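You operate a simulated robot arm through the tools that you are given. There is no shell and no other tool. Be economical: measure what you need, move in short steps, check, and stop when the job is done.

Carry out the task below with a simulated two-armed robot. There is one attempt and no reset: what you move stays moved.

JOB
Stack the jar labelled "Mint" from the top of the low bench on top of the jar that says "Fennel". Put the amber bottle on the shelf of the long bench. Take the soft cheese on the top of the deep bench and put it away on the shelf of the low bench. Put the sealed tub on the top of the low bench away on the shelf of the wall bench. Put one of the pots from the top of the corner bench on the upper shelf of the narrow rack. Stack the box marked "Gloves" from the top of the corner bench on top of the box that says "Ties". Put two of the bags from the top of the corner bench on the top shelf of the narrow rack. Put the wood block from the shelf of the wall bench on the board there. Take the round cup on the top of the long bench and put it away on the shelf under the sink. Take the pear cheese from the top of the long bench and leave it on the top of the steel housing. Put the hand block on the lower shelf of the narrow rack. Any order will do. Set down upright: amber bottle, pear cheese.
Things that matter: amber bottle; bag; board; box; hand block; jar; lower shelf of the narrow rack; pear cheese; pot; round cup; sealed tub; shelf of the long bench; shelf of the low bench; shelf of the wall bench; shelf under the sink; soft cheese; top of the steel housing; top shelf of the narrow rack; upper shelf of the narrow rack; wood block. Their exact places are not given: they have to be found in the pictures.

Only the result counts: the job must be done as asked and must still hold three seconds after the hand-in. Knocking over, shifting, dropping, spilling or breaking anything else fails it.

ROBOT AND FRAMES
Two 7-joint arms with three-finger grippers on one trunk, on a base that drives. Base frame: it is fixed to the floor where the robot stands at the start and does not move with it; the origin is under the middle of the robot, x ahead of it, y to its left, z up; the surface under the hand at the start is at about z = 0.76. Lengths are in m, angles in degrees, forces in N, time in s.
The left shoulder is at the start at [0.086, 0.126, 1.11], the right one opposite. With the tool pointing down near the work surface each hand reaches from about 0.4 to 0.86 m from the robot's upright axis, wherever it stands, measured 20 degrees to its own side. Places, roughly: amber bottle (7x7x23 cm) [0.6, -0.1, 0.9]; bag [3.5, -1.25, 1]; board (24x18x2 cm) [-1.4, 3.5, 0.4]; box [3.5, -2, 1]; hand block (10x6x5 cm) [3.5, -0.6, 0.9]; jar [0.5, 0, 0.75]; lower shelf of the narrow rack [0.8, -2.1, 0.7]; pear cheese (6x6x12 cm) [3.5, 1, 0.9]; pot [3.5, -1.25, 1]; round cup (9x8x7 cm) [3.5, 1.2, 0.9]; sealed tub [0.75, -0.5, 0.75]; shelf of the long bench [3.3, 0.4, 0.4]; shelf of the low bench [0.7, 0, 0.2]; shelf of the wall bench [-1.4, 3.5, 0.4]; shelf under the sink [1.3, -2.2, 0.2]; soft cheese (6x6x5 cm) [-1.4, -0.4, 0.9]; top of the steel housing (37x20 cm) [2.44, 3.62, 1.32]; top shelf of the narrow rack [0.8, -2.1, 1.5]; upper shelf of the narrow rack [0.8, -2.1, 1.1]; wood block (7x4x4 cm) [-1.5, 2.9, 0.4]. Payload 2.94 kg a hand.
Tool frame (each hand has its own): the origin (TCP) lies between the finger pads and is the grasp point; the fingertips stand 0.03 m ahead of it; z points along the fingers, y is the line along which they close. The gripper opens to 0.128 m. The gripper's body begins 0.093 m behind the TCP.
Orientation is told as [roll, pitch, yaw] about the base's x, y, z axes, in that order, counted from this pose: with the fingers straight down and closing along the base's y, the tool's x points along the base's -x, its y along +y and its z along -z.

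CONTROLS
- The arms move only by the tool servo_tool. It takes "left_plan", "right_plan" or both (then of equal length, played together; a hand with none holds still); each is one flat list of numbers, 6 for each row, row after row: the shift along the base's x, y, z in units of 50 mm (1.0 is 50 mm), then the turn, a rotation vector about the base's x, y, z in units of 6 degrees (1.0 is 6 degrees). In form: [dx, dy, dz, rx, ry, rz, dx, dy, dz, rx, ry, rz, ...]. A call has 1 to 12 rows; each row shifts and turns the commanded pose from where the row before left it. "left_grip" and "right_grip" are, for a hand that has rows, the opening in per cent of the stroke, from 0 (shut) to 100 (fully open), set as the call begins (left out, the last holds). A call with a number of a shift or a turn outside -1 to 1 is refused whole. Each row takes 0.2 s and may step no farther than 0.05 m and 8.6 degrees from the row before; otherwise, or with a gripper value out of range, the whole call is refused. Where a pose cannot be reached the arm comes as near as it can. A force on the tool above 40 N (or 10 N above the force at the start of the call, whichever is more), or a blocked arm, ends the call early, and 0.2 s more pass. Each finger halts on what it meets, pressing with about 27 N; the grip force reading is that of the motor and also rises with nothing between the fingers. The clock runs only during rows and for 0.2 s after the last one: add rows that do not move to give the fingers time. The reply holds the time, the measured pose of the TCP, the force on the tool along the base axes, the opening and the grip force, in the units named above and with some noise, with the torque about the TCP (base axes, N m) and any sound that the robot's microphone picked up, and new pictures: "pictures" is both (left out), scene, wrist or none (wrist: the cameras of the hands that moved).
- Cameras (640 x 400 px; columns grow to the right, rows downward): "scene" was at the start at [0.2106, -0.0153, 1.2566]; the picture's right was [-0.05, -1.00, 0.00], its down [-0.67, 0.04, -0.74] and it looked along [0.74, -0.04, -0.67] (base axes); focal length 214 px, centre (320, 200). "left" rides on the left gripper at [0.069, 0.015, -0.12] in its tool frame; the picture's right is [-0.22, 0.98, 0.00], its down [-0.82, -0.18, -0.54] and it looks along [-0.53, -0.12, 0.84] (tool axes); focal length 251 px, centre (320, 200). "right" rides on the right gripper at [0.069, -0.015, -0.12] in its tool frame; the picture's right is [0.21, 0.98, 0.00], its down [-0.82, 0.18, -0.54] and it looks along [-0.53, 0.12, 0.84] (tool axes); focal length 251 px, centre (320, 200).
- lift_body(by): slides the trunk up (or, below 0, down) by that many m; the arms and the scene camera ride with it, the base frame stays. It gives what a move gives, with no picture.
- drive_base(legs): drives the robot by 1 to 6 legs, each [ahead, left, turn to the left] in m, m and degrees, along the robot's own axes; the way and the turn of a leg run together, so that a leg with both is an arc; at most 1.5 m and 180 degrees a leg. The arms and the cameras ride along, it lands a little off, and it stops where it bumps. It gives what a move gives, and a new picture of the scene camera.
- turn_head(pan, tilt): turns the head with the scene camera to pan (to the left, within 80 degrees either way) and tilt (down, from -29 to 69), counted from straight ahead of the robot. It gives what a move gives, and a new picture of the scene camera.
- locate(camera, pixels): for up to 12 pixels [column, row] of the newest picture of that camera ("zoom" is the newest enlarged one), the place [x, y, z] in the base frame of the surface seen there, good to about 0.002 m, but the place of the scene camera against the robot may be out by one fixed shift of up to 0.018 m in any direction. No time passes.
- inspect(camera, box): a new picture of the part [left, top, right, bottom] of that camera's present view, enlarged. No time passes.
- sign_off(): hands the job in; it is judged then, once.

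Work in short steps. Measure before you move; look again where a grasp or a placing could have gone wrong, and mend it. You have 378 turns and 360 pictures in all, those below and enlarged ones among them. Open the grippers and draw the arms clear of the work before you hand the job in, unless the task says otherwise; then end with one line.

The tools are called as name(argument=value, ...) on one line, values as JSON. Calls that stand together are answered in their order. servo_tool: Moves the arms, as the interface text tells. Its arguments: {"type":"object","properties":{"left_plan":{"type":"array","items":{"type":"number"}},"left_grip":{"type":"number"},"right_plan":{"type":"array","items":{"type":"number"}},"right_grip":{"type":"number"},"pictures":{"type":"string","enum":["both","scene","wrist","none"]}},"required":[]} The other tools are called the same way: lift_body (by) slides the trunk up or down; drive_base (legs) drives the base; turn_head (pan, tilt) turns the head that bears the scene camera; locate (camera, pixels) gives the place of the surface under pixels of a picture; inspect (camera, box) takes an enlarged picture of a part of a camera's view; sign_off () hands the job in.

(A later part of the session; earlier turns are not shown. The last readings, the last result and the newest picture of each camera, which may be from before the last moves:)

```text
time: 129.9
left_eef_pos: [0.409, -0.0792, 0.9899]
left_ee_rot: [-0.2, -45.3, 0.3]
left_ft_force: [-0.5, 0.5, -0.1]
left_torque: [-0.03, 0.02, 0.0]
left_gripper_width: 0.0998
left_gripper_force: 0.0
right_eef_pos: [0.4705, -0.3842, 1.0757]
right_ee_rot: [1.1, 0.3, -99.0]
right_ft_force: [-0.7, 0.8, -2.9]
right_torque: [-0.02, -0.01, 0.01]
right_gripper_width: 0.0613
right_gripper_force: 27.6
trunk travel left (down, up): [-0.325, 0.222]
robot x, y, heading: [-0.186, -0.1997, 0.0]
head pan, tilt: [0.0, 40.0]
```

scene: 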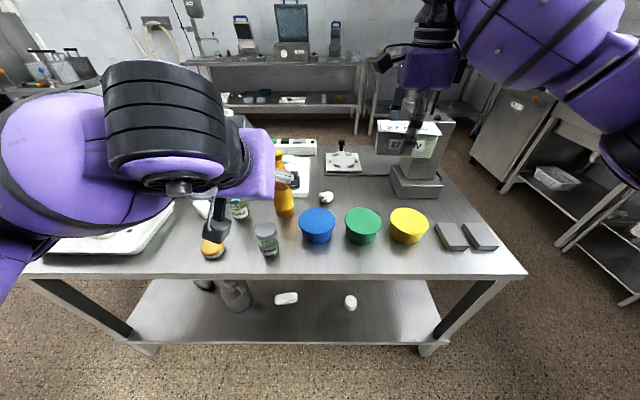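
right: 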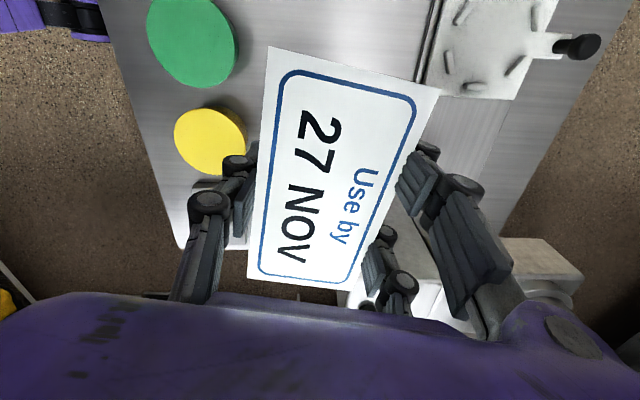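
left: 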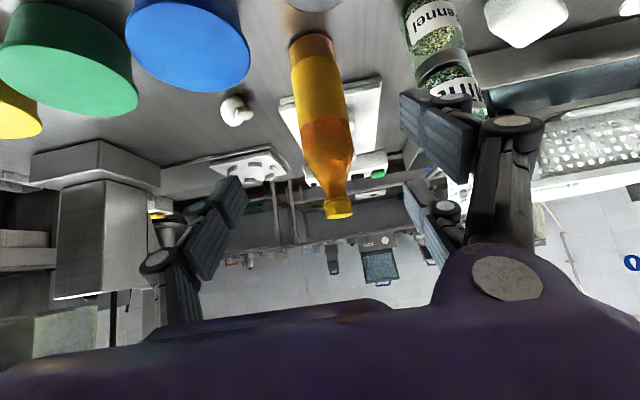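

Bottle is centred between fingers; advance along the tool axis.

servo_tool(left_plan=[0.588, 0, -0.56, 0, 0, 0, 0.588, 0, -0.56, 0, 0, 0, 0.588, 0, -0.56, 0, 0, 0, 0.588, 0, -0.56, 0, 0, 0, 0.588, 0, -0.56, 0, 0, 0, 0, 0, 0, 0, 0, 0], pictures="wrist")

```text
time: 131.3
left_eef_pos: [0.5558, -0.0816, 0.848]
left_ee_rot: [0.0, -45.3, 0.3]
left_ft_force: [0.1, -0.3, 1.1]
left_torque: [-0.03, -0.02, 0.01]
left_gripper_width: 0.0999
left_gripper_force: 0.1
right_eef_pos: [0.47, -0.384, 1.0762]
right_ee_rot: [1.2, 0.3, -99.0]
right_ft_force: [-0.5, 0.7, -3.2]
right_torque: [-0.05, -0.01, 0.0]
right_gripper_width: 0.0616
right_gripper_force: 27.2
trunk travel left (down, up): [-0.325, 0.222]
robot x, y, heading: [-0.1866, -0.2019, 0.2]
head pan, tilt: [0.0, 40.0]
```

left: 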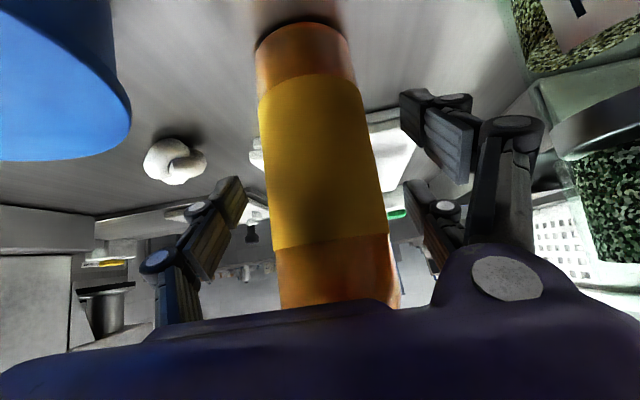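

Close on the bottle and lift slowly.

servo_tool(left_plan=[0, 0, 0, 0, 0, 0, 0, 0, 0, 0, 0, 0, 0, 0, 0, 0, 0, 0, 0, 0, 0, 0, 0, 0], left_grip=0, pictures="none")

servo_tool(left_plan=[0, 0, 0.1, 0, 0, 0, 0, 0, 0.2, 0, 0, 0, 0, 0, 0.3, 0, 0, 0, 0, 0, 0.3, 0, 0, 0, 0, 0, 0, 0, 0, 0], pictures="both")

```text
time: 132.3
left_eef_pos: [0.5556, -0.0811, 0.8475]
left_ee_rot: [-0.2, -45.3, 0.3]
left_ft_force: [0.2, 0.8, 1.1]
left_torque: [0.22, -0.04, -0.03]
left_gripper_width: 0.0606
left_gripper_force: 26.7
right_eef_pos: [0.4704, -0.3825, 1.0746]
right_ee_rot: [1.1, 0.3, -99.0]
right_ft_force: [0.0, 0.9, -3.1]
right_torque: [-0.03, 0.0, 0.03]
right_gripper_width: 0.0616
right_gripper_force: 27.2
trunk travel left (down, up): [-0.325, 0.222]
robot x, y, heading: [-0.1896, -0.2042, 0.2]
head pan, tilt: [0.0, 40.0]
```

```text
time: 133.5
left_eef_pos: [0.5584, -0.0793, 0.8949]
left_ee_rot: [-0.1, -45.1, 0.2]
left_ft_force: [-0.5, 0.5, -4.8]
left_torque: [-0.03, 0.02, 0.0]
left_gripper_width: 0.0604
left_gripper_force: 26.7
right_eef_pos: [0.4706, -0.383, 1.0756]
right_ee_rot: [1.1, 0.3, -99.0]
right_ft_force: [-0.3, 0.7, -3.0]
right_torque: [-0.05, 0.03, -0.01]
right_gripper_width: 0.0617
right_gripper_force: 27.1
trunk travel left (down, up): [-0.325, 0.222]
robot x, y, heading: [-0.1873, -0.2031, 0.3]
head pan, tilt: [0.0, 40.0]
```

scene: 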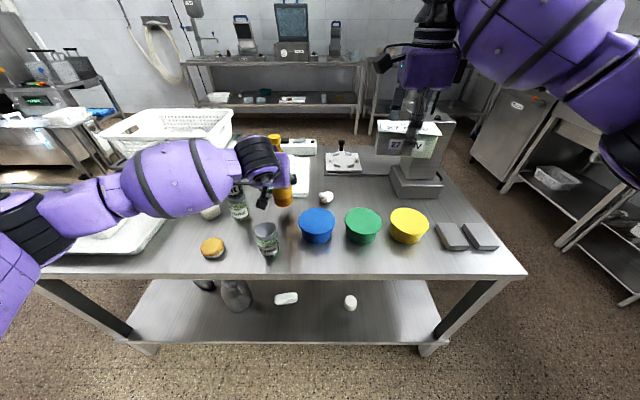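
left: 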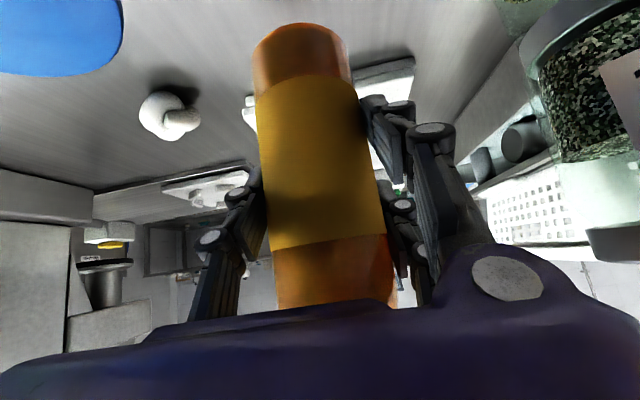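

Bottle held upright. Raise and retract both hands for driving.

servo_tool(left_plan=[0, 0, 0.8, 0, 0, 0, 0, 0, 0.8, 0, 0, 0, -0.2, 0, 0.8, 0, 0, 0, -0.8, 0, 0.3, 0, 0, 0, -0.8, 0.1, 0.3, 0, 0, 0, -0.8, 0.1, 0, 0, 0, 0, -0.8, 0.1, 0, 0, 0, 0], right_plan=[-0.5, 0.1, 0.2, 0, 0, 0, -0.5, 0.1, 0, 0, 0, 0, -0.5, 0.1, 0, 0, 0, 0, -0.5, 0.1, 0, 0, 0, 0, -0.5, 0.1, 0, 0, 0, 0, 0, 0, 0, 0, 0, 0, 0, 0, 0, 0, 0, 0], pictures="none")

drive_base(legs=[[-0.25, 0, 0], [0, 0, 90]])

```text
time: 135.1
left_eef_pos: [0.3876, -0.0652, 1.0433]
left_ee_rot: [-0.2, -45.4, 0.4]
left_ft_force: [-0.2, 0.3, -4.6]
left_torque: [-0.02, 0.01, -0.03]
left_gripper_width: 0.0607
left_gripper_force: 27.4
right_eef_pos: [0.3435, -0.3591, 1.0853]
right_ee_rot: [1.2, 0.3, -99.0]
right_ft_force: [-0.1, -0.4, -3.4]
right_torque: [0.04, 0.0, 0.01]
right_gripper_width: 0.0618
right_gripper_force: 27.3
trunk travel left (down, up): [-0.325, 0.222]
robot x, y, heading: [-0.1869, -0.1988, 0.1]
head pan, tilt: [0.0, 40.0]
```

```text
time: 140.8
left_eef_pos: [-0.5852, 0.3684, 1.0422]
left_ee_rot: [-0.2, -45.2, 92.6]
left_ft_force: [0.6, -0.3, -5.5]
left_torque: [-0.02, -0.02, 0.03]
left_gripper_width: 0.0605
left_gripper_force: 26.8
right_eef_pos: [-0.2903, 0.3369, 1.0841]
right_ee_rot: [1.0, 0.2, -6.7]
right_ft_force: [0.4, -0.3, -3.3]
right_torque: [0.0, -0.05, 0.0]
right_gripper_width: 0.0616
right_gripper_force: 26.9
trunk travel left (down, up): [-0.325, 0.222]
robot x, y, heading: [-0.4279, -0.1984, 92.5]
head pan, tilt: [0.0, 40.0]
```

scene: 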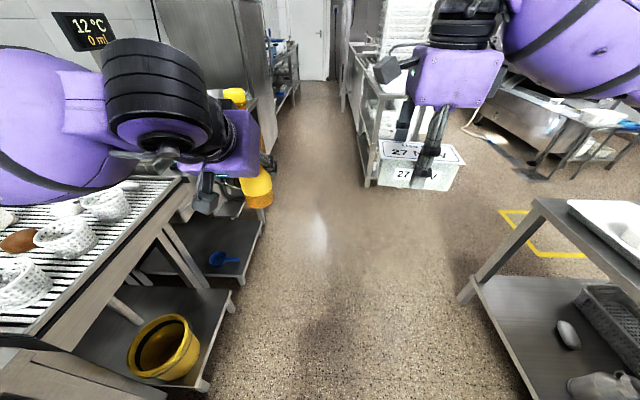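

The wall bench lies ahead down this corridor. Measure the corridor's sides.

locate(camera="scene", pixels=[[368, 185], [362, 120], [345, 100], [232, 290], [262, 200], [275, 150], [298, 100], [320, 80], [320, 150], [405, 175], [180, 190], [280, 60]])

inspect(camera="scene", box=[220, 0, 440, 140])

```text
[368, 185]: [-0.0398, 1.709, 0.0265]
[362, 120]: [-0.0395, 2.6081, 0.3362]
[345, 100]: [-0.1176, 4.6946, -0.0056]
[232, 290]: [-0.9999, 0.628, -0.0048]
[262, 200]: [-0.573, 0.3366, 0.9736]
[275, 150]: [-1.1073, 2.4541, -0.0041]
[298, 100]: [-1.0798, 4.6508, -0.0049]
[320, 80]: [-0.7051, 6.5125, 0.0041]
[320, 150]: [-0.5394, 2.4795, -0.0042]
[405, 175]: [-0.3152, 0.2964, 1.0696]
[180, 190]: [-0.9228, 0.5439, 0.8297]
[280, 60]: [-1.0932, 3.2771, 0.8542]
```

```text
2.86 times, centred on (330, 70) of scene
```

zoom: 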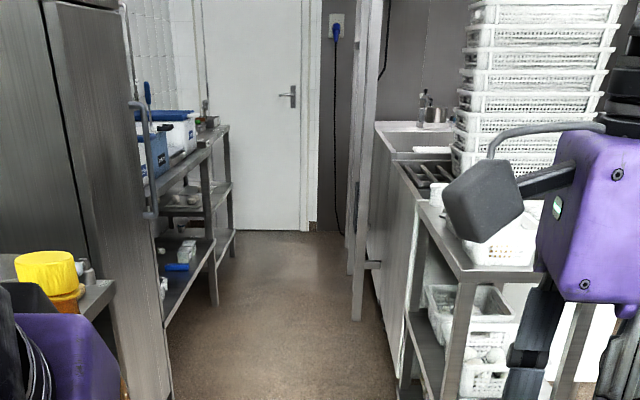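

locate(camera="scene", pixels=[[10, 100], [40, 150], [70, 90], [150, 60], [600, 60], [540, 30], [635, 80]])

drive_base(legs=[[0.3, 0.08, -2.5]])

```text
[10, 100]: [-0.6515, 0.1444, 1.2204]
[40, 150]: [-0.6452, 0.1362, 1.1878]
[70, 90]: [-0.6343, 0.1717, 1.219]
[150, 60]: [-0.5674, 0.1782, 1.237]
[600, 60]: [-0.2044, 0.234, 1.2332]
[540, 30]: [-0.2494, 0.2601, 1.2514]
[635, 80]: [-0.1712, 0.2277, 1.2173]
```

```text
time: 142.9
left_eef_pos: [-0.6449, 0.6748, 1.0432]
left_ee_rot: [-0.2, -45.2, 90.0]
left_ft_force: [-0.5, 0.7, -4.7]
left_torque: [-0.08, 0.0, 0.0]
left_gripper_width: 0.0605
left_gripper_force: 27.3
right_eef_pos: [-0.3509, 0.6304, 1.084]
right_ee_rot: [1.1, 0.2, -9.2]
right_ft_force: [0.6, 0.0, -3.4]
right_torque: [-0.05, -0.02, 0.01]
right_gripper_width: 0.0619
right_gripper_force: 26.7
trunk travel left (down, up): [-0.325, 0.222]
robot x, y, heading: [-0.5128, 0.1008, 90.0]
head pan, tilt: [0.0, 40.0]
```

scene: 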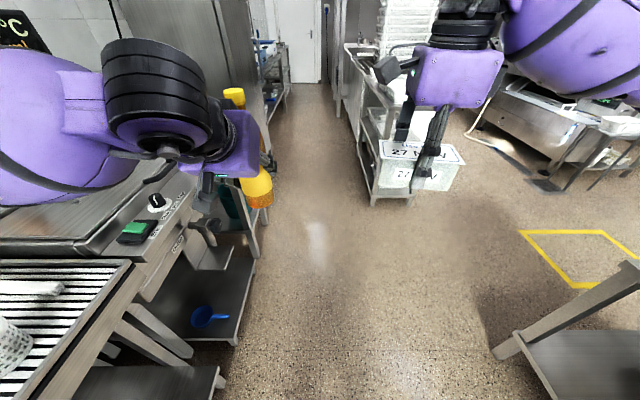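

Drive up the corridor.

drive_base(legs=[[1.4, 0.02, 0], [1.2, 0, 0]])

```text
time: 155.7
left_eef_pos: [-0.5458, 3.3091, 1.0427]
left_ee_rot: [-0.2, -45.2, 87.8]
left_ft_force: [0.2, 0.3, -5.1]
left_torque: [0.01, -0.03, -0.03]
left_gripper_width: 0.0603
left_gripper_force: 27.4
right_eef_pos: [-0.2533, 3.2523, 1.084]
right_ee_rot: [1.1, 0.3, -11.6]
right_ft_force: [-0.5, 0.2, -3.4]
right_torque: [0.01, 0.0, -0.01]
right_gripper_width: 0.0617
right_gripper_force: 27.1
trunk travel left (down, up): [-0.325, 0.222]
robot x, y, heading: [-0.4326, 2.729, 87.7]
head pan, tilt: [0.0, 40.0]
```

scene: 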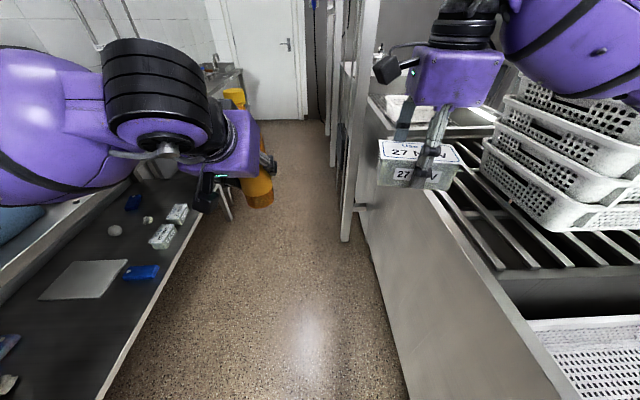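

The wall bench is at left with its shelf (plate at (85,280), dated tubs). Raise the trunk for clearance and turn to face it.

lift_body(by=0.18)

drive_base(legs=[[0, 0, 92]])

```text
time: 157.7
left_eef_pos: [-0.5453, 3.3089, 1.2209]
left_ee_rot: [-0.1, -45.1, 87.9]
left_ft_force: [-1.0, -0.6, -5.3]
left_torque: [-0.03, 0.03, 0.02]
left_gripper_width: 0.0602
left_gripper_force: 26.8
right_eef_pos: [-0.2522, 3.2527, 1.2634]
right_ee_rot: [1.0, 0.2, -11.4]
right_ft_force: [-0.3, 0.5, -3.3]
right_torque: [-0.05, 0.01, 0.01]
right_gripper_width: 0.0617
right_gripper_force: 26.8
trunk travel left (down, up): [-0.505, 0.042]
robot x, y, heading: [-0.4386, 2.7268, 87.9]
head pan, tilt: [0.0, 40.0]
```

```text
time: 162.0
left_eef_pos: [-1.013, 2.593, 1.2223]
left_ee_rot: [-0.2, -45.2, -179.7]
left_ft_force: [0.6, -0.2, -4.4]
left_torque: [-0.02, -0.02, -0.01]
left_gripper_width: 0.0601
left_gripper_force: 27.2
right_eef_pos: [-0.9675, 2.887, 1.2645]
right_ee_rot: [1.1, 0.3, 80.9]
right_ft_force: [0.5, 0.3, -3.5]
right_torque: [0.04, -0.01, 0.01]
right_gripper_width: 0.0618
right_gripper_force: 26.5
trunk travel left (down, up): [-0.505, 0.042]
robot x, y, heading: [-0.4321, 2.7297, -179.8]
head pan, tilt: [0.0, 40.0]
```

scene: 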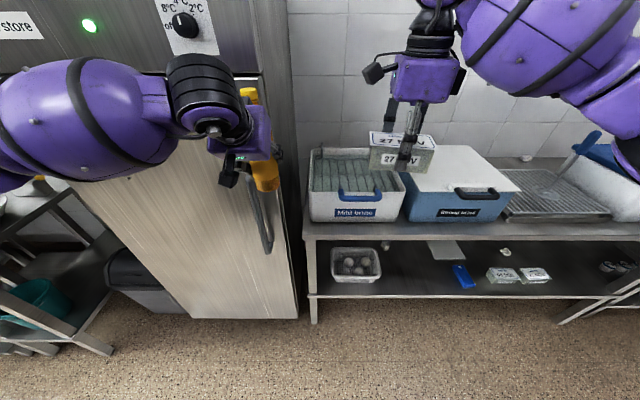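

drive_base(legs=[[0, -0.5, -0.2]])

inspect(camera="scene", box=[160, 200, 560, 350])

```text
time: 166.9
left_eef_pos: [-1.014, 3.0922, 1.222]
left_ee_rot: [-0.2, -45.2, -179.6]
left_ft_force: [0.7, 0.4, -4.8]
left_torque: [0.01, -0.02, -0.02]
left_gripper_width: 0.0603
left_gripper_force: 26.8
right_eef_pos: [-0.9709, 3.3877, 1.264]
right_ee_rot: [1.0, 0.2, 81.3]
right_ft_force: [-0.2, -0.1, -3.2]
right_torque: [-0.02, 0.0, -0.01]
right_gripper_width: 0.0618
right_gripper_force: 26.9
trunk travel left (down, up): [-0.505, 0.042]
robot x, y, heading: [-0.4391, 3.2297, -179.6]
head pan, tilt: [0.0, 40.0]
```

scene: 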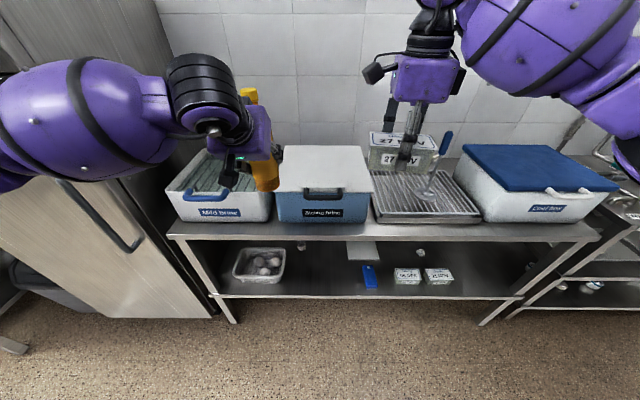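

```text
1.60 times, centred on (360, 275) of scene
```

zoom: 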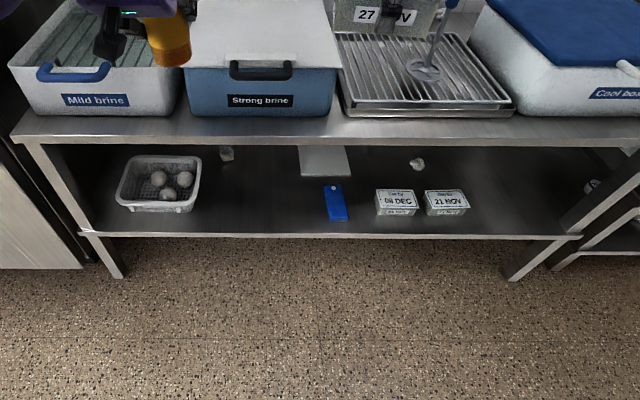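

locate(camera="scene", pixels=[[320, 236], [320, 296], [362, 250], [370, 275], [407, 275], [439, 275], [301, 245], [260, 265], [420, 252], [330, 265], [470, 270], [565, 220]])

inspect(camera="scene", box=[220, 230, 320, 300])

```text
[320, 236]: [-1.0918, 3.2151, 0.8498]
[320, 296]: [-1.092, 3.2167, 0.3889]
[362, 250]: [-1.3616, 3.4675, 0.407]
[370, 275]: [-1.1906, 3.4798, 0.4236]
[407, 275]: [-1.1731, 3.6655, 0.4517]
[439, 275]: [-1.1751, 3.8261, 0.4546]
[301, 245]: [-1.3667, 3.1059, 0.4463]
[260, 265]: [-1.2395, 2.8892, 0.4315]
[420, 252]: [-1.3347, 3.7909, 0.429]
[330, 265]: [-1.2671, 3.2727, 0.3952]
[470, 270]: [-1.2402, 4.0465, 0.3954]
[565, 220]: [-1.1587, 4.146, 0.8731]
```

```text
5.71 times, centred on (270, 265) of scene
```

zoom: 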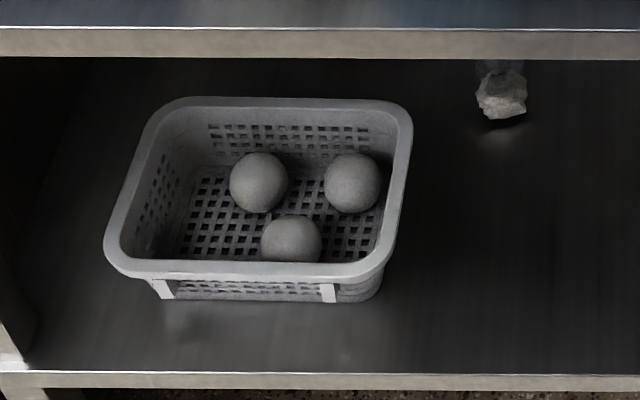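

Board at ≈[-1.36,3.47], shelf z≈0.40, front edge x≈-1.09. Free spot for the tub at ≈[-1.18,3.27]. Adjust the base and lower the trunk.

drive_base(legs=[[-0.03, 0.1, 0]])

lift_body(by=-0.5)

turn_head(pan=0, tilt=35)

```text
time: 168.5
left_eef_pos: [-0.9833, 2.9956, 1.2226]
left_ee_rot: [-0.2, -45.2, -179.7]
left_ft_force: [0.1, 0.0, -4.8]
left_torque: [-0.02, 0.0, 0.0]
left_gripper_width: 0.0602
left_gripper_force: 27.4
right_eef_pos: [-0.9398, 3.2896, 1.264]
right_ee_rot: [1.1, 0.3, 81.2]
right_ft_force: [-0.2, -0.1, -3.1]
right_torque: [-0.04, 0.05, 0.01]
right_gripper_width: 0.0619
right_gripper_force: 27.3
trunk travel left (down, up): [-0.505, 0.042]
robot x, y, heading: [-0.4069, 3.1312, -179.3]
head pan, tilt: [0.0, 40.0]
```

scene: 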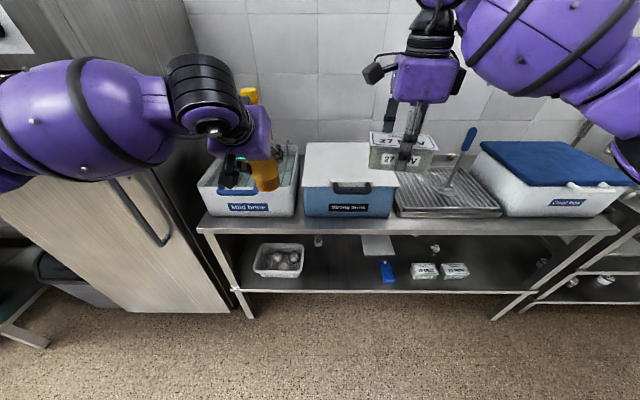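

```text
refused: -0.5 is not a number from -0.4 to 0.4
```

```text
time: 169.1
left_eef_pos: [-0.9831, 2.9952, 1.2223]
left_ee_rot: [-0.2, -45.2, -179.5]
left_ft_force: [0.8, 0.1, -3.7]
left_torque: [0.0, 0.01, 0.0]
left_gripper_width: 0.0602
left_gripper_force: 27.0
right_eef_pos: [-0.9401, 3.2895, 1.2642]
right_ee_rot: [1.1, 0.2, 81.1]
right_ft_force: [0.0, 0.4, -3.8]
right_torque: [0.02, 0.03, -0.01]
right_gripper_width: 0.0616
right_gripper_force: 27.1
trunk travel left (down, up): [-0.505, 0.042]
robot x, y, heading: [-0.4106, 3.1329, -179.7]
head pan, tilt: [0.0, 35.0]
```

scene: 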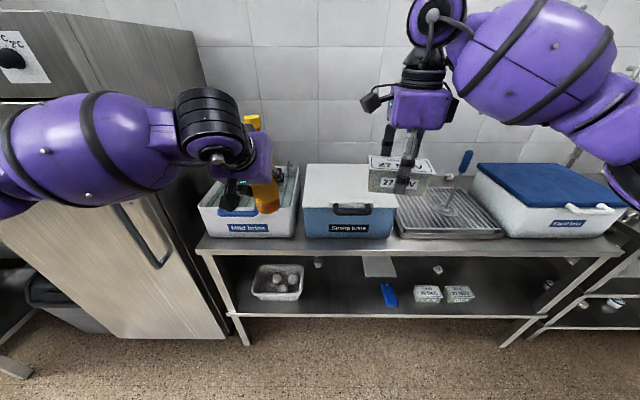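

locate(camera="scene", pixels=[[350, 210], [245, 213], [570, 210], [420, 230], [150, 240]])

lift_body(by=-0.4)

lift_body(by=-0.1)

turn_head(pan=0, tilt=30)

```text
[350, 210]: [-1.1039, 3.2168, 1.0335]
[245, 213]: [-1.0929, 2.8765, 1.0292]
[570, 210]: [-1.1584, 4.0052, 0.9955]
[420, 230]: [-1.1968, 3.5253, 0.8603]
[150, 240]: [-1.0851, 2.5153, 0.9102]
```

```text
time: 172.9
left_eef_pos: [-1.0026, 2.9953, 0.7869]
left_ee_rot: [-0.3, -41.5, -179.4]
left_ft_force: [0.0, 0.6, -4.4]
left_torque: [0.02, -0.05, -0.01]
left_gripper_width: 0.0599
left_gripper_force: 26.6
right_eef_pos: [-0.9438, 3.2901, 0.8617]
right_ee_rot: [0.8, 0.1, 81.2]
right_ft_force: [-0.1, -0.7, -2.8]
right_torque: [0.0, 0.01, 0.01]
right_gripper_width: 0.0614
right_gripper_force: 26.8
trunk travel left (down, up): [-0.105, 0.442]
robot x, y, heading: [-0.4064, 3.1298, -179.6]
head pan, tilt: [0.0, 35.0]
```

```text
time: 174.3
left_eef_pos: [-1.0169, 2.9957, 0.6817]
left_ee_rot: [-0.3, -39.3, -179.4]
left_ft_force: [0.7, -0.7, -3.7]
left_torque: [-0.01, 0.01, -0.03]
left_gripper_width: 0.0603
left_gripper_force: 26.7
right_eef_pos: [-0.9397, 3.2893, 0.7649]
right_ee_rot: [1.2, 0.3, 81.1]
right_ft_force: [0.0, 0.2, -3.2]
right_torque: [0.0, 0.04, 0.01]
right_gripper_width: 0.0619
right_gripper_force: 26.8
trunk travel left (down, up): [-0.005, 0.542]
robot x, y, heading: [-0.4062, 3.1321, -179.8]
head pan, tilt: [0.0, 35.0]
```

```text
time: 174.9
left_eef_pos: [-1.0159, 2.9953, 0.6812]
left_ee_rot: [-0.3, -39.4, -179.4]
left_ft_force: [0.1, 0.1, -4.3]
left_torque: [0.02, -0.04, 0.02]
left_gripper_width: 0.0603
left_gripper_force: 27.5
right_eef_pos: [-0.9406, 3.2893, 0.765]
right_ee_rot: [1.0, 0.3, 81.2]
right_ft_force: [0.6, 0.5, -4.3]
right_torque: [0.05, -0.01, -0.01]
right_gripper_width: 0.0615
right_gripper_force: 27.0
trunk travel left (down, up): [-0.005, 0.542]
robot x, y, heading: [-0.4058, 3.1354, -179.6]
head pan, tilt: [0.0, 30.0]
```

scene: 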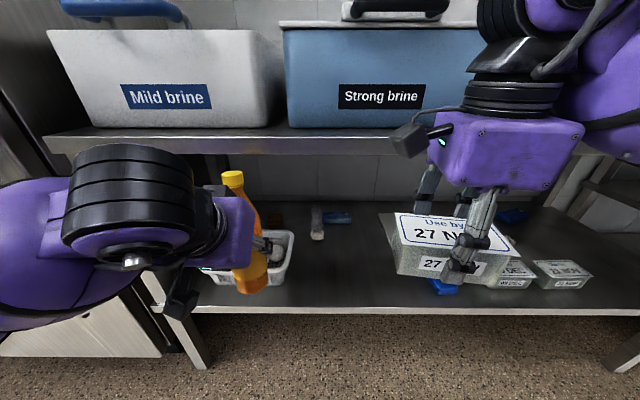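

The wood block shows at (275,220). First place the tub: lower the right hand in front of the shelf.

locate(camera="scene", pixels=[[275, 220], [268, 222], [283, 222], [316, 232], [335, 217], [350, 280], [400, 215], [330, 150], [250, 240]])

servo_tool(right_plan=[0, 0, -0.9, 0, 0, 0, 0, 0, -0.9, 0, 0, 0, 0, 0, -0.9, 0, 0, 0, 0, 0, -0.9, 0, 0, 0, 0, 0, -0.9, 0, 0, 0, 0, 0, -0.7, 0, 0, 0, 0, 0, 0, 0, 0, 0], pictures="scene")

```text
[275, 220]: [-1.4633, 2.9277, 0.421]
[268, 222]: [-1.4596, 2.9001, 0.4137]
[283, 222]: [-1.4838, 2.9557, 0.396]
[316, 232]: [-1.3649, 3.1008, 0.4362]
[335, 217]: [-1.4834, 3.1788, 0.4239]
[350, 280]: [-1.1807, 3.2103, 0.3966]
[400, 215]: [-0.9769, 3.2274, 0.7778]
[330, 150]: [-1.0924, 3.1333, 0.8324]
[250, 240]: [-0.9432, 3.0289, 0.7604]
```

```text
time: 176.5
left_eef_pos: [-1.0165, 2.995, 0.6806]
left_ee_rot: [-0.2, -39.3, -179.4]
left_ft_force: [-0.7, -0.6, -4.3]
left_torque: [-0.03, -0.02, -0.01]
left_gripper_width: 0.0601
left_gripper_force: 27.2
right_eef_pos: [-0.9427, 3.2887, 0.5039]
right_ee_rot: [1.1, 0.3, 81.2]
right_ft_force: [-0.4, 0.8, -3.6]
right_torque: [-0.01, 0.02, 0.03]
right_gripper_width: 0.0615
right_gripper_force: 26.5
trunk travel left (down, up): [-0.005, 0.542]
robot x, y, heading: [-0.4077, 3.1308, -179.4]
head pan, tilt: [0.0, 30.0]
```

scene: 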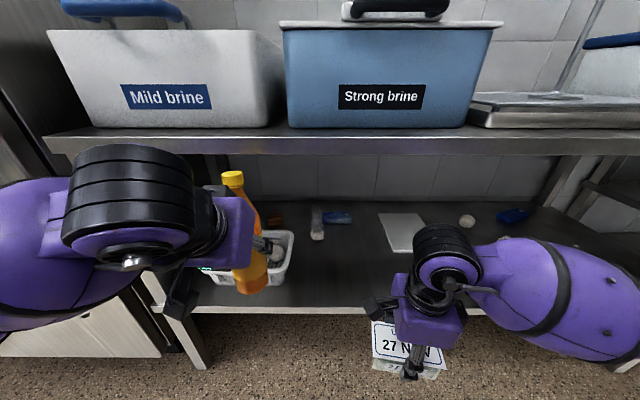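

servo_tool(right_plan=[-0.9, 0, 0, 0, 0, 0, -0.9, 0, 0, 0, 0, 0, -0.9, 0, 0, 0, 0, 0, -0.9, 0, 0, 0, 0, 0, -0.9, 0, 0, 0, 0, 0, -0.3, 0, 0, 0, 0, 0, 0, 0, -0.5, 0, 0, 0, 0, 0, 0, 0, 0, 0], pictures="both")

```text
time: 178.3
left_eef_pos: [-1.0162, 2.9956, 0.6807]
left_ee_rot: [-0.2, -39.3, -179.4]
left_ft_force: [0.0, 0.6, -4.8]
left_torque: [0.0, -0.02, 0.01]
left_gripper_width: 0.0602
left_gripper_force: 27.2
right_eef_pos: [-1.1789, 3.2914, 0.4776]
right_ee_rot: [1.1, 0.2, 81.1]
right_ft_force: [-1.1, 0.2, -4.0]
right_torque: [-0.05, 0.02, -0.02]
right_gripper_width: 0.0616
right_gripper_force: 27.0
trunk travel left (down, up): [-0.005, 0.542]
robot x, y, heading: [-0.4066, 3.13, -179.6]
head pan, tilt: [0.0, 30.0]
```

scene: 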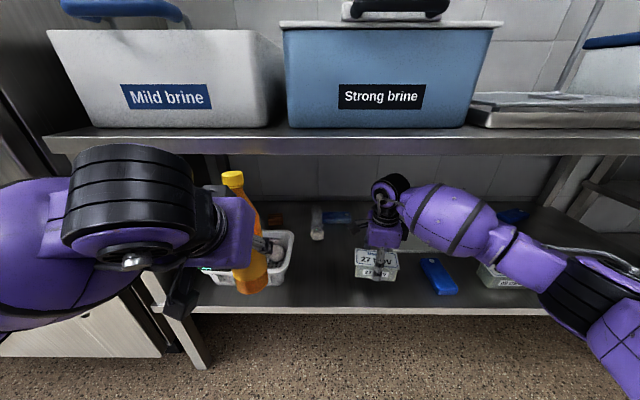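
right: 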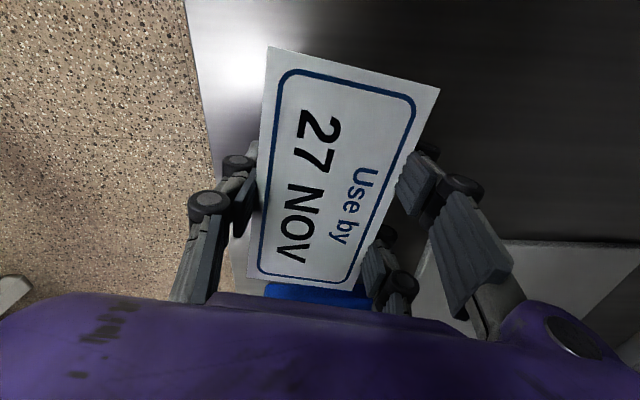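

servo_tool(right_plan=[0, 0, -0.4, 0, 0, 0, 0, 0, -0.2, 0, 0, 0, 0, 0, -0.1, 0, 0, 0, 0, 0, -0.06, 0, 0, 0, 0, 0, 0, 0, 0, 0], pictures="none")

```text
time: 179.5
left_eef_pos: [-1.016, 2.9958, 0.6813]
left_ee_rot: [-0.2, -39.2, -179.4]
left_ft_force: [0.0, -0.5, -4.9]
left_torque: [0.01, -0.03, 0.0]
left_gripper_width: 0.0601
left_gripper_force: 26.7
right_eef_pos: [-1.1785, 3.2897, 0.4411]
right_ee_rot: [1.1, 0.2, 81.1]
right_ft_force: [0.6, 0.6, -3.4]
right_torque: [0.0, 0.02, -0.02]
right_gripper_width: 0.0617
right_gripper_force: 26.9
trunk travel left (down, up): [-0.005, 0.542]
robot x, y, heading: [-0.404, 3.1347, -179.5]
head pan, tilt: [0.0, 30.0]
```

servo_tool(right_plan=[0, 0, -0.05, 0, 0, 0, 0, 0, -0.05, 0, 0, 0, 0, 0, 0, 0, 0, 0], pictures="none")

```text
time: 180.3
left_eef_pos: [-1.0143, 2.9957, 0.6839]
left_ee_rot: [-0.2, -39.4, -179.4]
left_ft_force: [0.1, 1.1, -5.3]
left_torque: [-0.03, -0.03, -0.03]
left_gripper_width: 0.0603
left_gripper_force: 27.2
right_eef_pos: [-1.1808, 3.2893, 0.4401]
right_ee_rot: [1.3, 0.3, 81.0]
right_ft_force: [7.1, 1.5, 21.6]
right_torque: [0.25, -0.65, -0.04]
right_gripper_width: 0.0616
right_gripper_force: 27.1
trunk travel left (down, up): [-0.005, 0.542]
robot x, y, heading: [-0.4075, 3.133, -179.5]
head pan, tilt: [0.0, 30.0]
```

Contact. Release and rise, then withdraw.

servo_tool(right_plan=[0, 0, 0.06, 0, 0, 0, 0, 0, 0, 0, 0, 0, 0, 0, 0, 0, 0, 0, 0, 0, 0, 0, 0, 0], right_grip=75, pictures="none")

servo_tool(right_plan=[0, 0, 0.6, 0, 0, 0, 0, 0, 0.8, 0, 0, 0, 0.9, 0, 0, 0, 0, 0, 0.9, 0, 0, 0, 0, 0, 0.9, 0, 0, 0, 0, 0, 0.9, 0, 0, 0, 0, 0], pictures="scene")

```text
time: 181.3
left_eef_pos: [-1.0161, 2.9948, 0.6816]
left_ee_rot: [-0.2, -39.3, -179.3]
left_ft_force: [0.7, 0.1, -4.7]
left_torque: [0.03, 0.0, 0.0]
left_gripper_width: 0.06
left_gripper_force: 26.9
right_eef_pos: [-1.1796, 3.2898, 0.4393]
right_ee_rot: [1.1, 0.4, 81.3]
right_ft_force: [-0.3, 0.2, -0.9]
right_torque: [0.0, -0.04, -0.03]
right_gripper_width: 0.0961
right_gripper_force: 0.0
trunk travel left (down, up): [-0.005, 0.542]
robot x, y, heading: [-0.4075, 3.1296, -179.6]
head pan, tilt: [0.0, 30.0]
```

```text
time: 182.7
left_eef_pos: [-1.0148, 2.9939, 0.6823]
left_ee_rot: [-0.2, -39.3, -179.4]
left_ft_force: [0.5, 0.0, -5.7]
left_torque: [-0.01, -0.02, 0.0]
left_gripper_width: 0.0603
left_gripper_force: 26.9
right_eef_pos: [-0.9996, 3.2865, 0.5085]
right_ee_rot: [1.3, 0.2, 81.1]
right_ft_force: [0.5, 0.0, -0.2]
right_torque: [0.02, 0.0, 0.03]
right_gripper_width: 0.096
right_gripper_force: 0.1
trunk travel left (down, up): [-0.005, 0.542]
robot x, y, heading: [-0.4089, 3.1308, -179.5]
head pan, tilt: [0.0, 30.0]
```

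scene: 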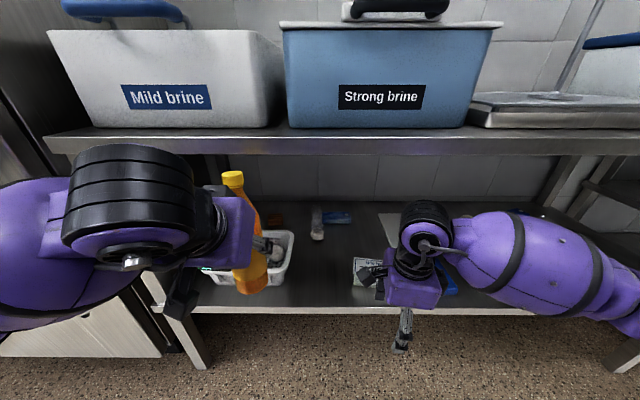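

Tub placed. For the wood block (≈[-1.463,2.928,0.42], behind the bin) I retract both hands, then turn left 60° so the right arm can reach in from the +y side.

servo_tool(right_plan=[0.9, 0, 0.2, 0, 0, 0, 0.9, 0, 0.2, 0, 0, 0, 0, 0, 0, 0, 0, 0], left_plan=[0.6, 0, 0, 0, 0, 0, 0.6, 0, 0, 0, 0, 0, 0, 0, 0, 0, 0, 0], pictures="none")

drive_base(legs=[[0, 0, 60]])

```text
time: 183.5
left_eef_pos: [-1.0117, 3.0007, 0.6944]
left_ee_rot: [-0.2, -39.2, -179.3]
left_ft_force: [0.1, -1.1, -4.4]
left_torque: [-0.01, 0.0, 0.02]
left_gripper_width: 0.0603
left_gripper_force: 26.7
left hand out of reach, approached as far as the arm can: row 1, 2
right_eef_pos: [-0.9114, 3.2889, 0.5293]
right_ee_rot: [1.1, 0.1, 81.1]
right_ft_force: [0.1, 0.5, -0.3]
right_torque: [0.01, -0.02, 0.0]
right_gripper_width: 0.096
right_gripper_force: 0.1
trunk travel left (down, up): [-0.005, 0.542]
robot x, y, heading: [-0.4091, 3.1304, -179.6]
head pan, tilt: [0.0, 30.0]
```

```text
time: 186.5
left_eef_pos: [-0.6128, 2.5482, 0.6938]
left_ee_rot: [-0.1, -39.1, -120.9]
left_ft_force: [-0.1, -0.3, -4.7]
left_torque: [-0.03, -0.03, -0.01]
left_gripper_width: 0.0603
left_gripper_force: 27.0
right_eef_pos: [-0.8034, 2.7821, 0.5292]
right_ee_rot: [1.1, 0.2, 139.8]
right_ft_force: [0.0, 0.4, 0.4]
right_torque: [-0.02, 0.02, 0.01]
right_gripper_width: 0.0962
right_gripper_force: 0.0
trunk travel left (down, up): [-0.005, 0.542]
robot x, y, heading: [-0.4077, 3.1316, -120.9]
head pan, tilt: [0.0, 30.0]
```

scene: 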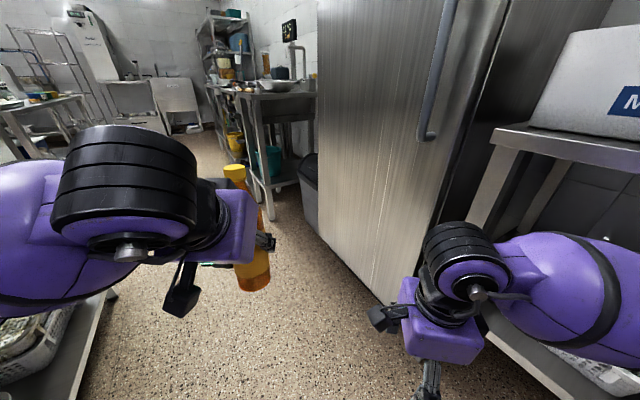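

servo_tool(right_plan=[-0.1, 0.4, 0, 0, 0, 1, -0.1, 0.4, 0, 0, 0, 1, -0.1, 0.4, 0, 0, 0, 1, -0.1, 0.4, 0, 0, 0, 1, 0, 0.4, 0, 0, 0, 1, 0, 0.4, 0, 0, 0, 1, 0, 0.4, 0, 0, 0, 1, 0, 0.4, 0, 0, 0, 1, 0, 0.4, 0, 0, 0, 1, 0, 0, 0, 0, 0, 1, 0, 0, 0, 0, 0, 0.7], pictures="none")

turn_head(pan=-50, tilt=30)

```text
time: 188.9
left_eef_pos: [-0.6105, 2.5463, 0.6932]
left_ee_rot: [-0.2, -39.2, -120.9]
left_ft_force: [0.8, 0.1, -4.5]
left_torque: [0.05, -0.01, -0.02]
left_gripper_width: 0.0599
left_gripper_force: 26.8
right_eef_pos: [-0.7764, 2.8041, 0.5475]
right_ee_rot: [1.0, 0.3, -162.0]
right_ft_force: [0.1, 0.3, 0.2]
right_torque: [0.0, 0.03, 0.0]
right_gripper_width: 0.096
right_gripper_force: 0.0
right hand out of reach, approached as far as the arm can: row 3, 4, 5, 6, 7, 8, 9, 11
trunk travel left (down, up): [-0.005, 0.542]
robot x, y, heading: [-0.405, 3.1288, -120.9]
head pan, tilt: [0.0, 30.0]
```

```text
time: 190.1
left_eef_pos: [-0.6111, 2.5488, 0.6941]
left_ee_rot: [-0.2, -39.3, -120.9]
left_ft_force: [-0.2, 0.1, -4.7]
left_torque: [0.05, 0.0, -0.01]
left_gripper_width: 0.06
left_gripper_force: 27.2
right_eef_pos: [-0.7778, 2.805, 0.5476]
right_ee_rot: [1.1, 0.3, -162.1]
right_ft_force: [-0.2, 0.1, -1.0]
right_torque: [0.03, 0.0, 0.0]
right_gripper_width: 0.096
right_gripper_force: 0.0
trunk travel left (down, up): [-0.005, 0.542]
robot x, y, heading: [-0.4091, 3.1295, -121.3]
head pan, tilt: [-50.0, 30.0]
```

scene: 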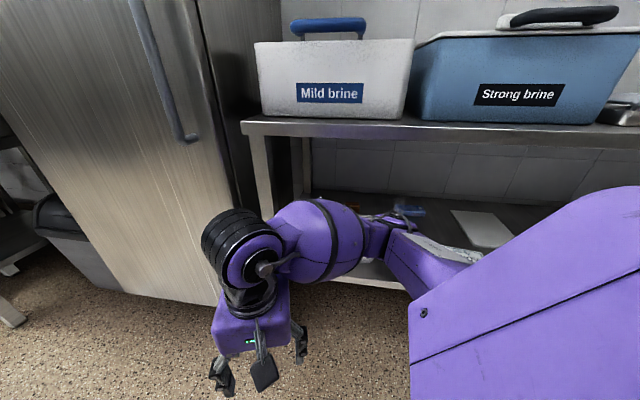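

locate(camera="scene", pixels=[[330, 240], [380, 235], [420, 255], [465, 255], [300, 215], [395, 220], [500, 250], [345, 212], [410, 212], [485, 225]])

inspect(camera="scene", box=[300, 170, 540, 300])

```text
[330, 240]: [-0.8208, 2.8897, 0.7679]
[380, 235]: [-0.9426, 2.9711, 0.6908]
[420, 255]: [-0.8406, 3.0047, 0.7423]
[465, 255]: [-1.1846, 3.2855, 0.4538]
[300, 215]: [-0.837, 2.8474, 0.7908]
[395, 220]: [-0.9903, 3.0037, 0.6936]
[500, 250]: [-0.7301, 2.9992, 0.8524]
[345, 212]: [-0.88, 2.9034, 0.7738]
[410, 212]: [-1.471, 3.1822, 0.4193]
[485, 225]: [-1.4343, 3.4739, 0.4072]
```

```text
2.67 times, centred on (420, 235) of scene
```

zoom: 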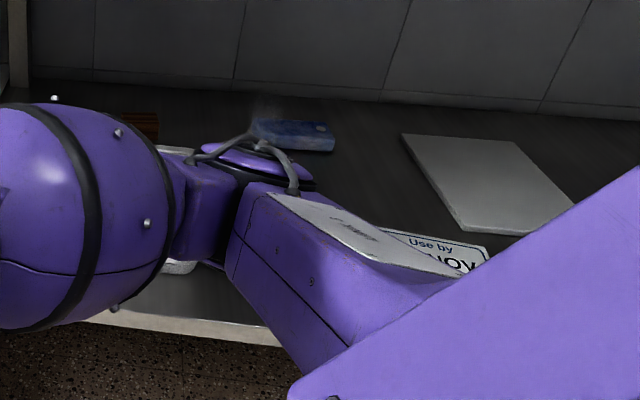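

The folded elbow would poke the bench in this stance. Instead: raise the bottle high now, turn back to face the bench, and advance slightly with the right hand low.

servo_tool(left_plan=[0, 0, 1, 0, 0, 0, 0, 0, 1, 0, 0, 0, 0, 0, 1, 0, 0, 0, 0, 0, 1, 0, 0, 0, 0, 0, 1, 0, 0, 0, 0, 0, 1, 0, 0, 0, 0, 0, 1, 0, 0, 0, 0, 0, 1, 0, 0, 0, 0, 0, 1, 0, 0, 0, 0, 0, 1, 0, 0, 0, 0, 0, 0.5, 0, 0, 0], pictures="none")

turn_head(pan=0, tilt=30)

drive_base(legs=[[0, 0, -59]])

```text
time: 192.5
left_eef_pos: [-0.6386, 2.4734, 1.0716]
left_ee_rot: [-0.4, -39.3, -120.9]
left_ft_force: [-0.3, 0.4, -4.4]
left_torque: [0.01, -0.02, -0.02]
left_gripper_width: 0.0604
left_gripper_force: 26.9
left hand out of reach, approached as far as the arm can: row 7, 8, 9, 10, 11
right_eef_pos: [-0.7753, 2.8049, 0.5469]
right_ee_rot: [1.1, 0.3, -162.0]
right_ft_force: [0.3, 0.8, -0.2]
right_torque: [0.01, 0.04, -0.03]
right_gripper_width: 0.0958
right_gripper_force: 0.1
trunk travel left (down, up): [-0.005, 0.542]
robot x, y, heading: [-0.409, 3.1304, -121.2]
head pan, tilt: [-50.0, 30.0]
```

```text
time: 193.7
left_eef_pos: [-0.6369, 2.4745, 1.0703]
left_ee_rot: [-0.4, -39.3, -120.9]
left_ft_force: [-0.7, 0.6, -5.0]
left_torque: [0.06, -0.02, -0.01]
left_gripper_width: 0.0601
left_gripper_force: 26.9
right_eef_pos: [-0.7762, 2.8033, 0.5466]
right_ee_rot: [1.1, 0.3, -162.1]
right_ft_force: [0.4, 0.6, 0.0]
right_torque: [0.0, -0.03, 0.02]
right_gripper_width: 0.0959
right_gripper_force: 0.1
trunk travel left (down, up): [-0.005, 0.542]
robot x, y, heading: [-0.4085, 3.131, -121.1]
head pan, tilt: [0.0, 30.0]
```

scene: 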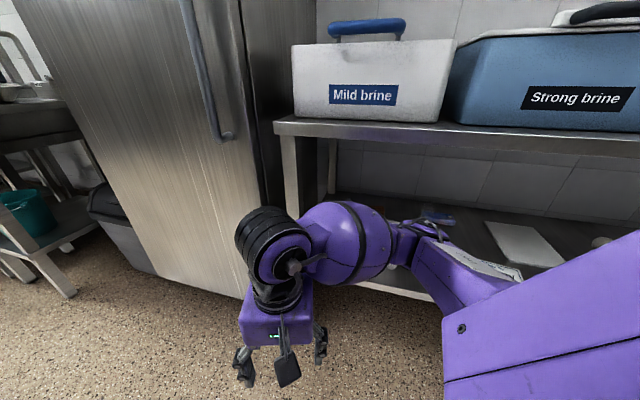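

```text
time: 196.6
left_eef_pos: [-1.0841, 2.9666, 1.0703]
left_ee_rot: [-0.3, -39.4, -177.9]
left_ft_force: [0.9, 1.1, -5.0]
left_torque: [0.0, -0.04, -0.02]
left_gripper_width: 0.0599
left_gripper_force: 27.1
right_eef_pos: [-0.8821, 3.2648, 0.5465]
right_ee_rot: [1.2, 0.2, 140.9]
right_ft_force: [-0.2, 0.6, -0.2]
right_torque: [-0.02, 0.0, 0.01]
right_gripper_width: 0.096
right_gripper_force: 0.1
trunk travel left (down, up): [-0.005, 0.542]
robot x, y, heading: [-0.4087, 3.1305, -177.8]
head pan, tilt: [0.0, 30.0]
```

scene: 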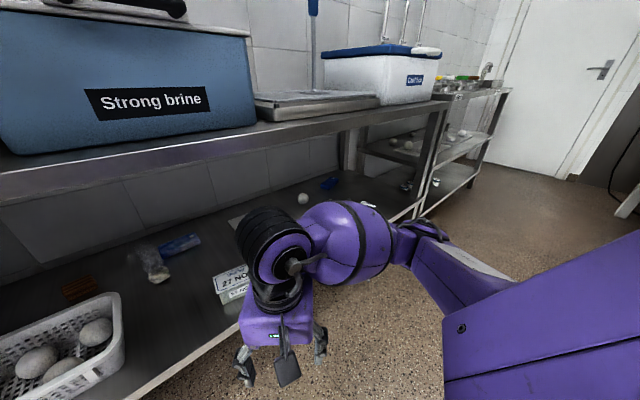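

locate(camera="scene", pixels=[[80, 285], [66, 292], [95, 282], [95, 292], [110, 297], [122, 330], [60, 305], [150, 262], [180, 245], [228, 278], [30, 365]])

inspect(camera="scene", box=[0, 220, 260, 390])

```text
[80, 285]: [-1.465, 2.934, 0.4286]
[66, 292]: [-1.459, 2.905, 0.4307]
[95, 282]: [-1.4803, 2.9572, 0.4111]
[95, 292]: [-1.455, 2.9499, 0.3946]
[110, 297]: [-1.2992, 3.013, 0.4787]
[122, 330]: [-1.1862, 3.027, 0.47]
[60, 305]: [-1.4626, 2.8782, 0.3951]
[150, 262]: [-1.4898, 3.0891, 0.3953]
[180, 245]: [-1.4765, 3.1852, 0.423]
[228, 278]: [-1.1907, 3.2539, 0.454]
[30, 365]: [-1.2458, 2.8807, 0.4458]
```

```text
2.35 times, centred on (130, 305) of scene
```

zoom: 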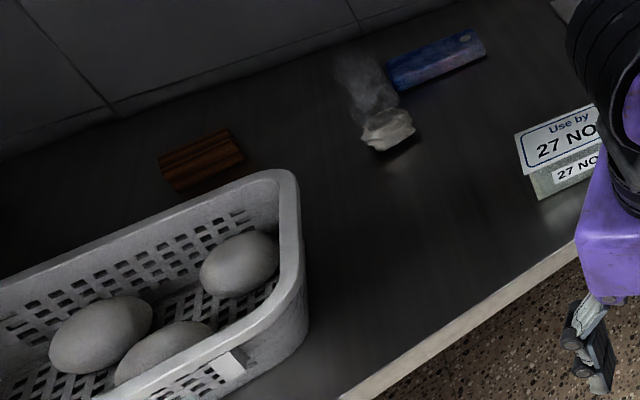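

Clear view of the wood block ≈[-1.475,2.935], bin rim z≈0.48. I'll reach over the bin with a 45° lean. First bring the bottle hand back and higher.

servo_tool(left_plan=[0.9, 0, 0.2, 0, 0, 0, 0.9, 0, 0.3, 0, 0, 0, 0.7, 0, 0.6, 0, 0, 0, 0.5, 0, 0.8, 0, 0, 0, 0, 0, 0.9, 0, 0, 0], right_plan=[0, 0, 0, 0, 0, 1, 0, 0, 0, 0, 0, 1, 0, 0, 0, 0, 0, 1, 0, 0, 0, 0, 0, 1, 0, 0, 0, 0, 0, 1], pictures="none")

turn_head(pan=5, tilt=28)

```text
time: 197.8
left_eef_pos: [-1.0436, 2.9532, 1.0516]
left_ee_rot: [-0.7, -39.5, -177.9]
left_ft_force: [-0.1, 0.4, -4.9]
left_torque: [-0.04, 0.01, 0.02]
left_gripper_width: 0.0598
left_gripper_force: 26.7
left hand out of reach, approached as far as the arm can: row 1, 2, 3, 4, 5
right_eef_pos: [-0.8857, 3.2648, 0.5452]
right_ee_rot: [1.1, 0.3, 171.0]
right_ft_force: [-0.3, 0.0, 0.9]
right_torque: [-0.02, 0.01, -0.01]
right_gripper_width: 0.0961
right_gripper_force: 0.1
trunk travel left (down, up): [-0.005, 0.542]
robot x, y, heading: [-0.4071, 3.1336, -178.1]
head pan, tilt: [0.0, 30.0]
```

```text
time: 198.5
left_eef_pos: [-1.0441, 2.9521, 1.0505]
left_ee_rot: [-0.7, -39.6, -177.9]
left_ft_force: [0.2, 0.4, -5.2]
left_torque: [0.02, -0.01, -0.02]
left_gripper_width: 0.0598
left_gripper_force: 27.0
right_eef_pos: [-0.8846, 3.263, 0.5456]
right_ee_rot: [1.2, 0.3, 170.9]
right_ft_force: [-0.6, 0.2, -0.2]
right_torque: [-0.02, 0.0, -0.01]
right_gripper_width: 0.096
right_gripper_force: 0.0
trunk travel left (down, up): [-0.005, 0.542]
robot x, y, heading: [-0.4074, 3.1319, -178.0]
head pan, tilt: [5.0, 28.0]
```

scene: 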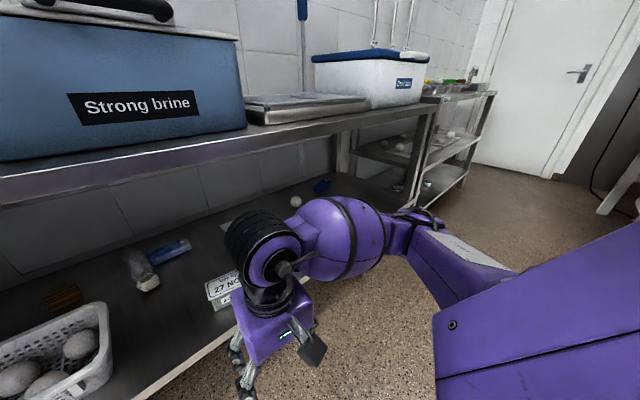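

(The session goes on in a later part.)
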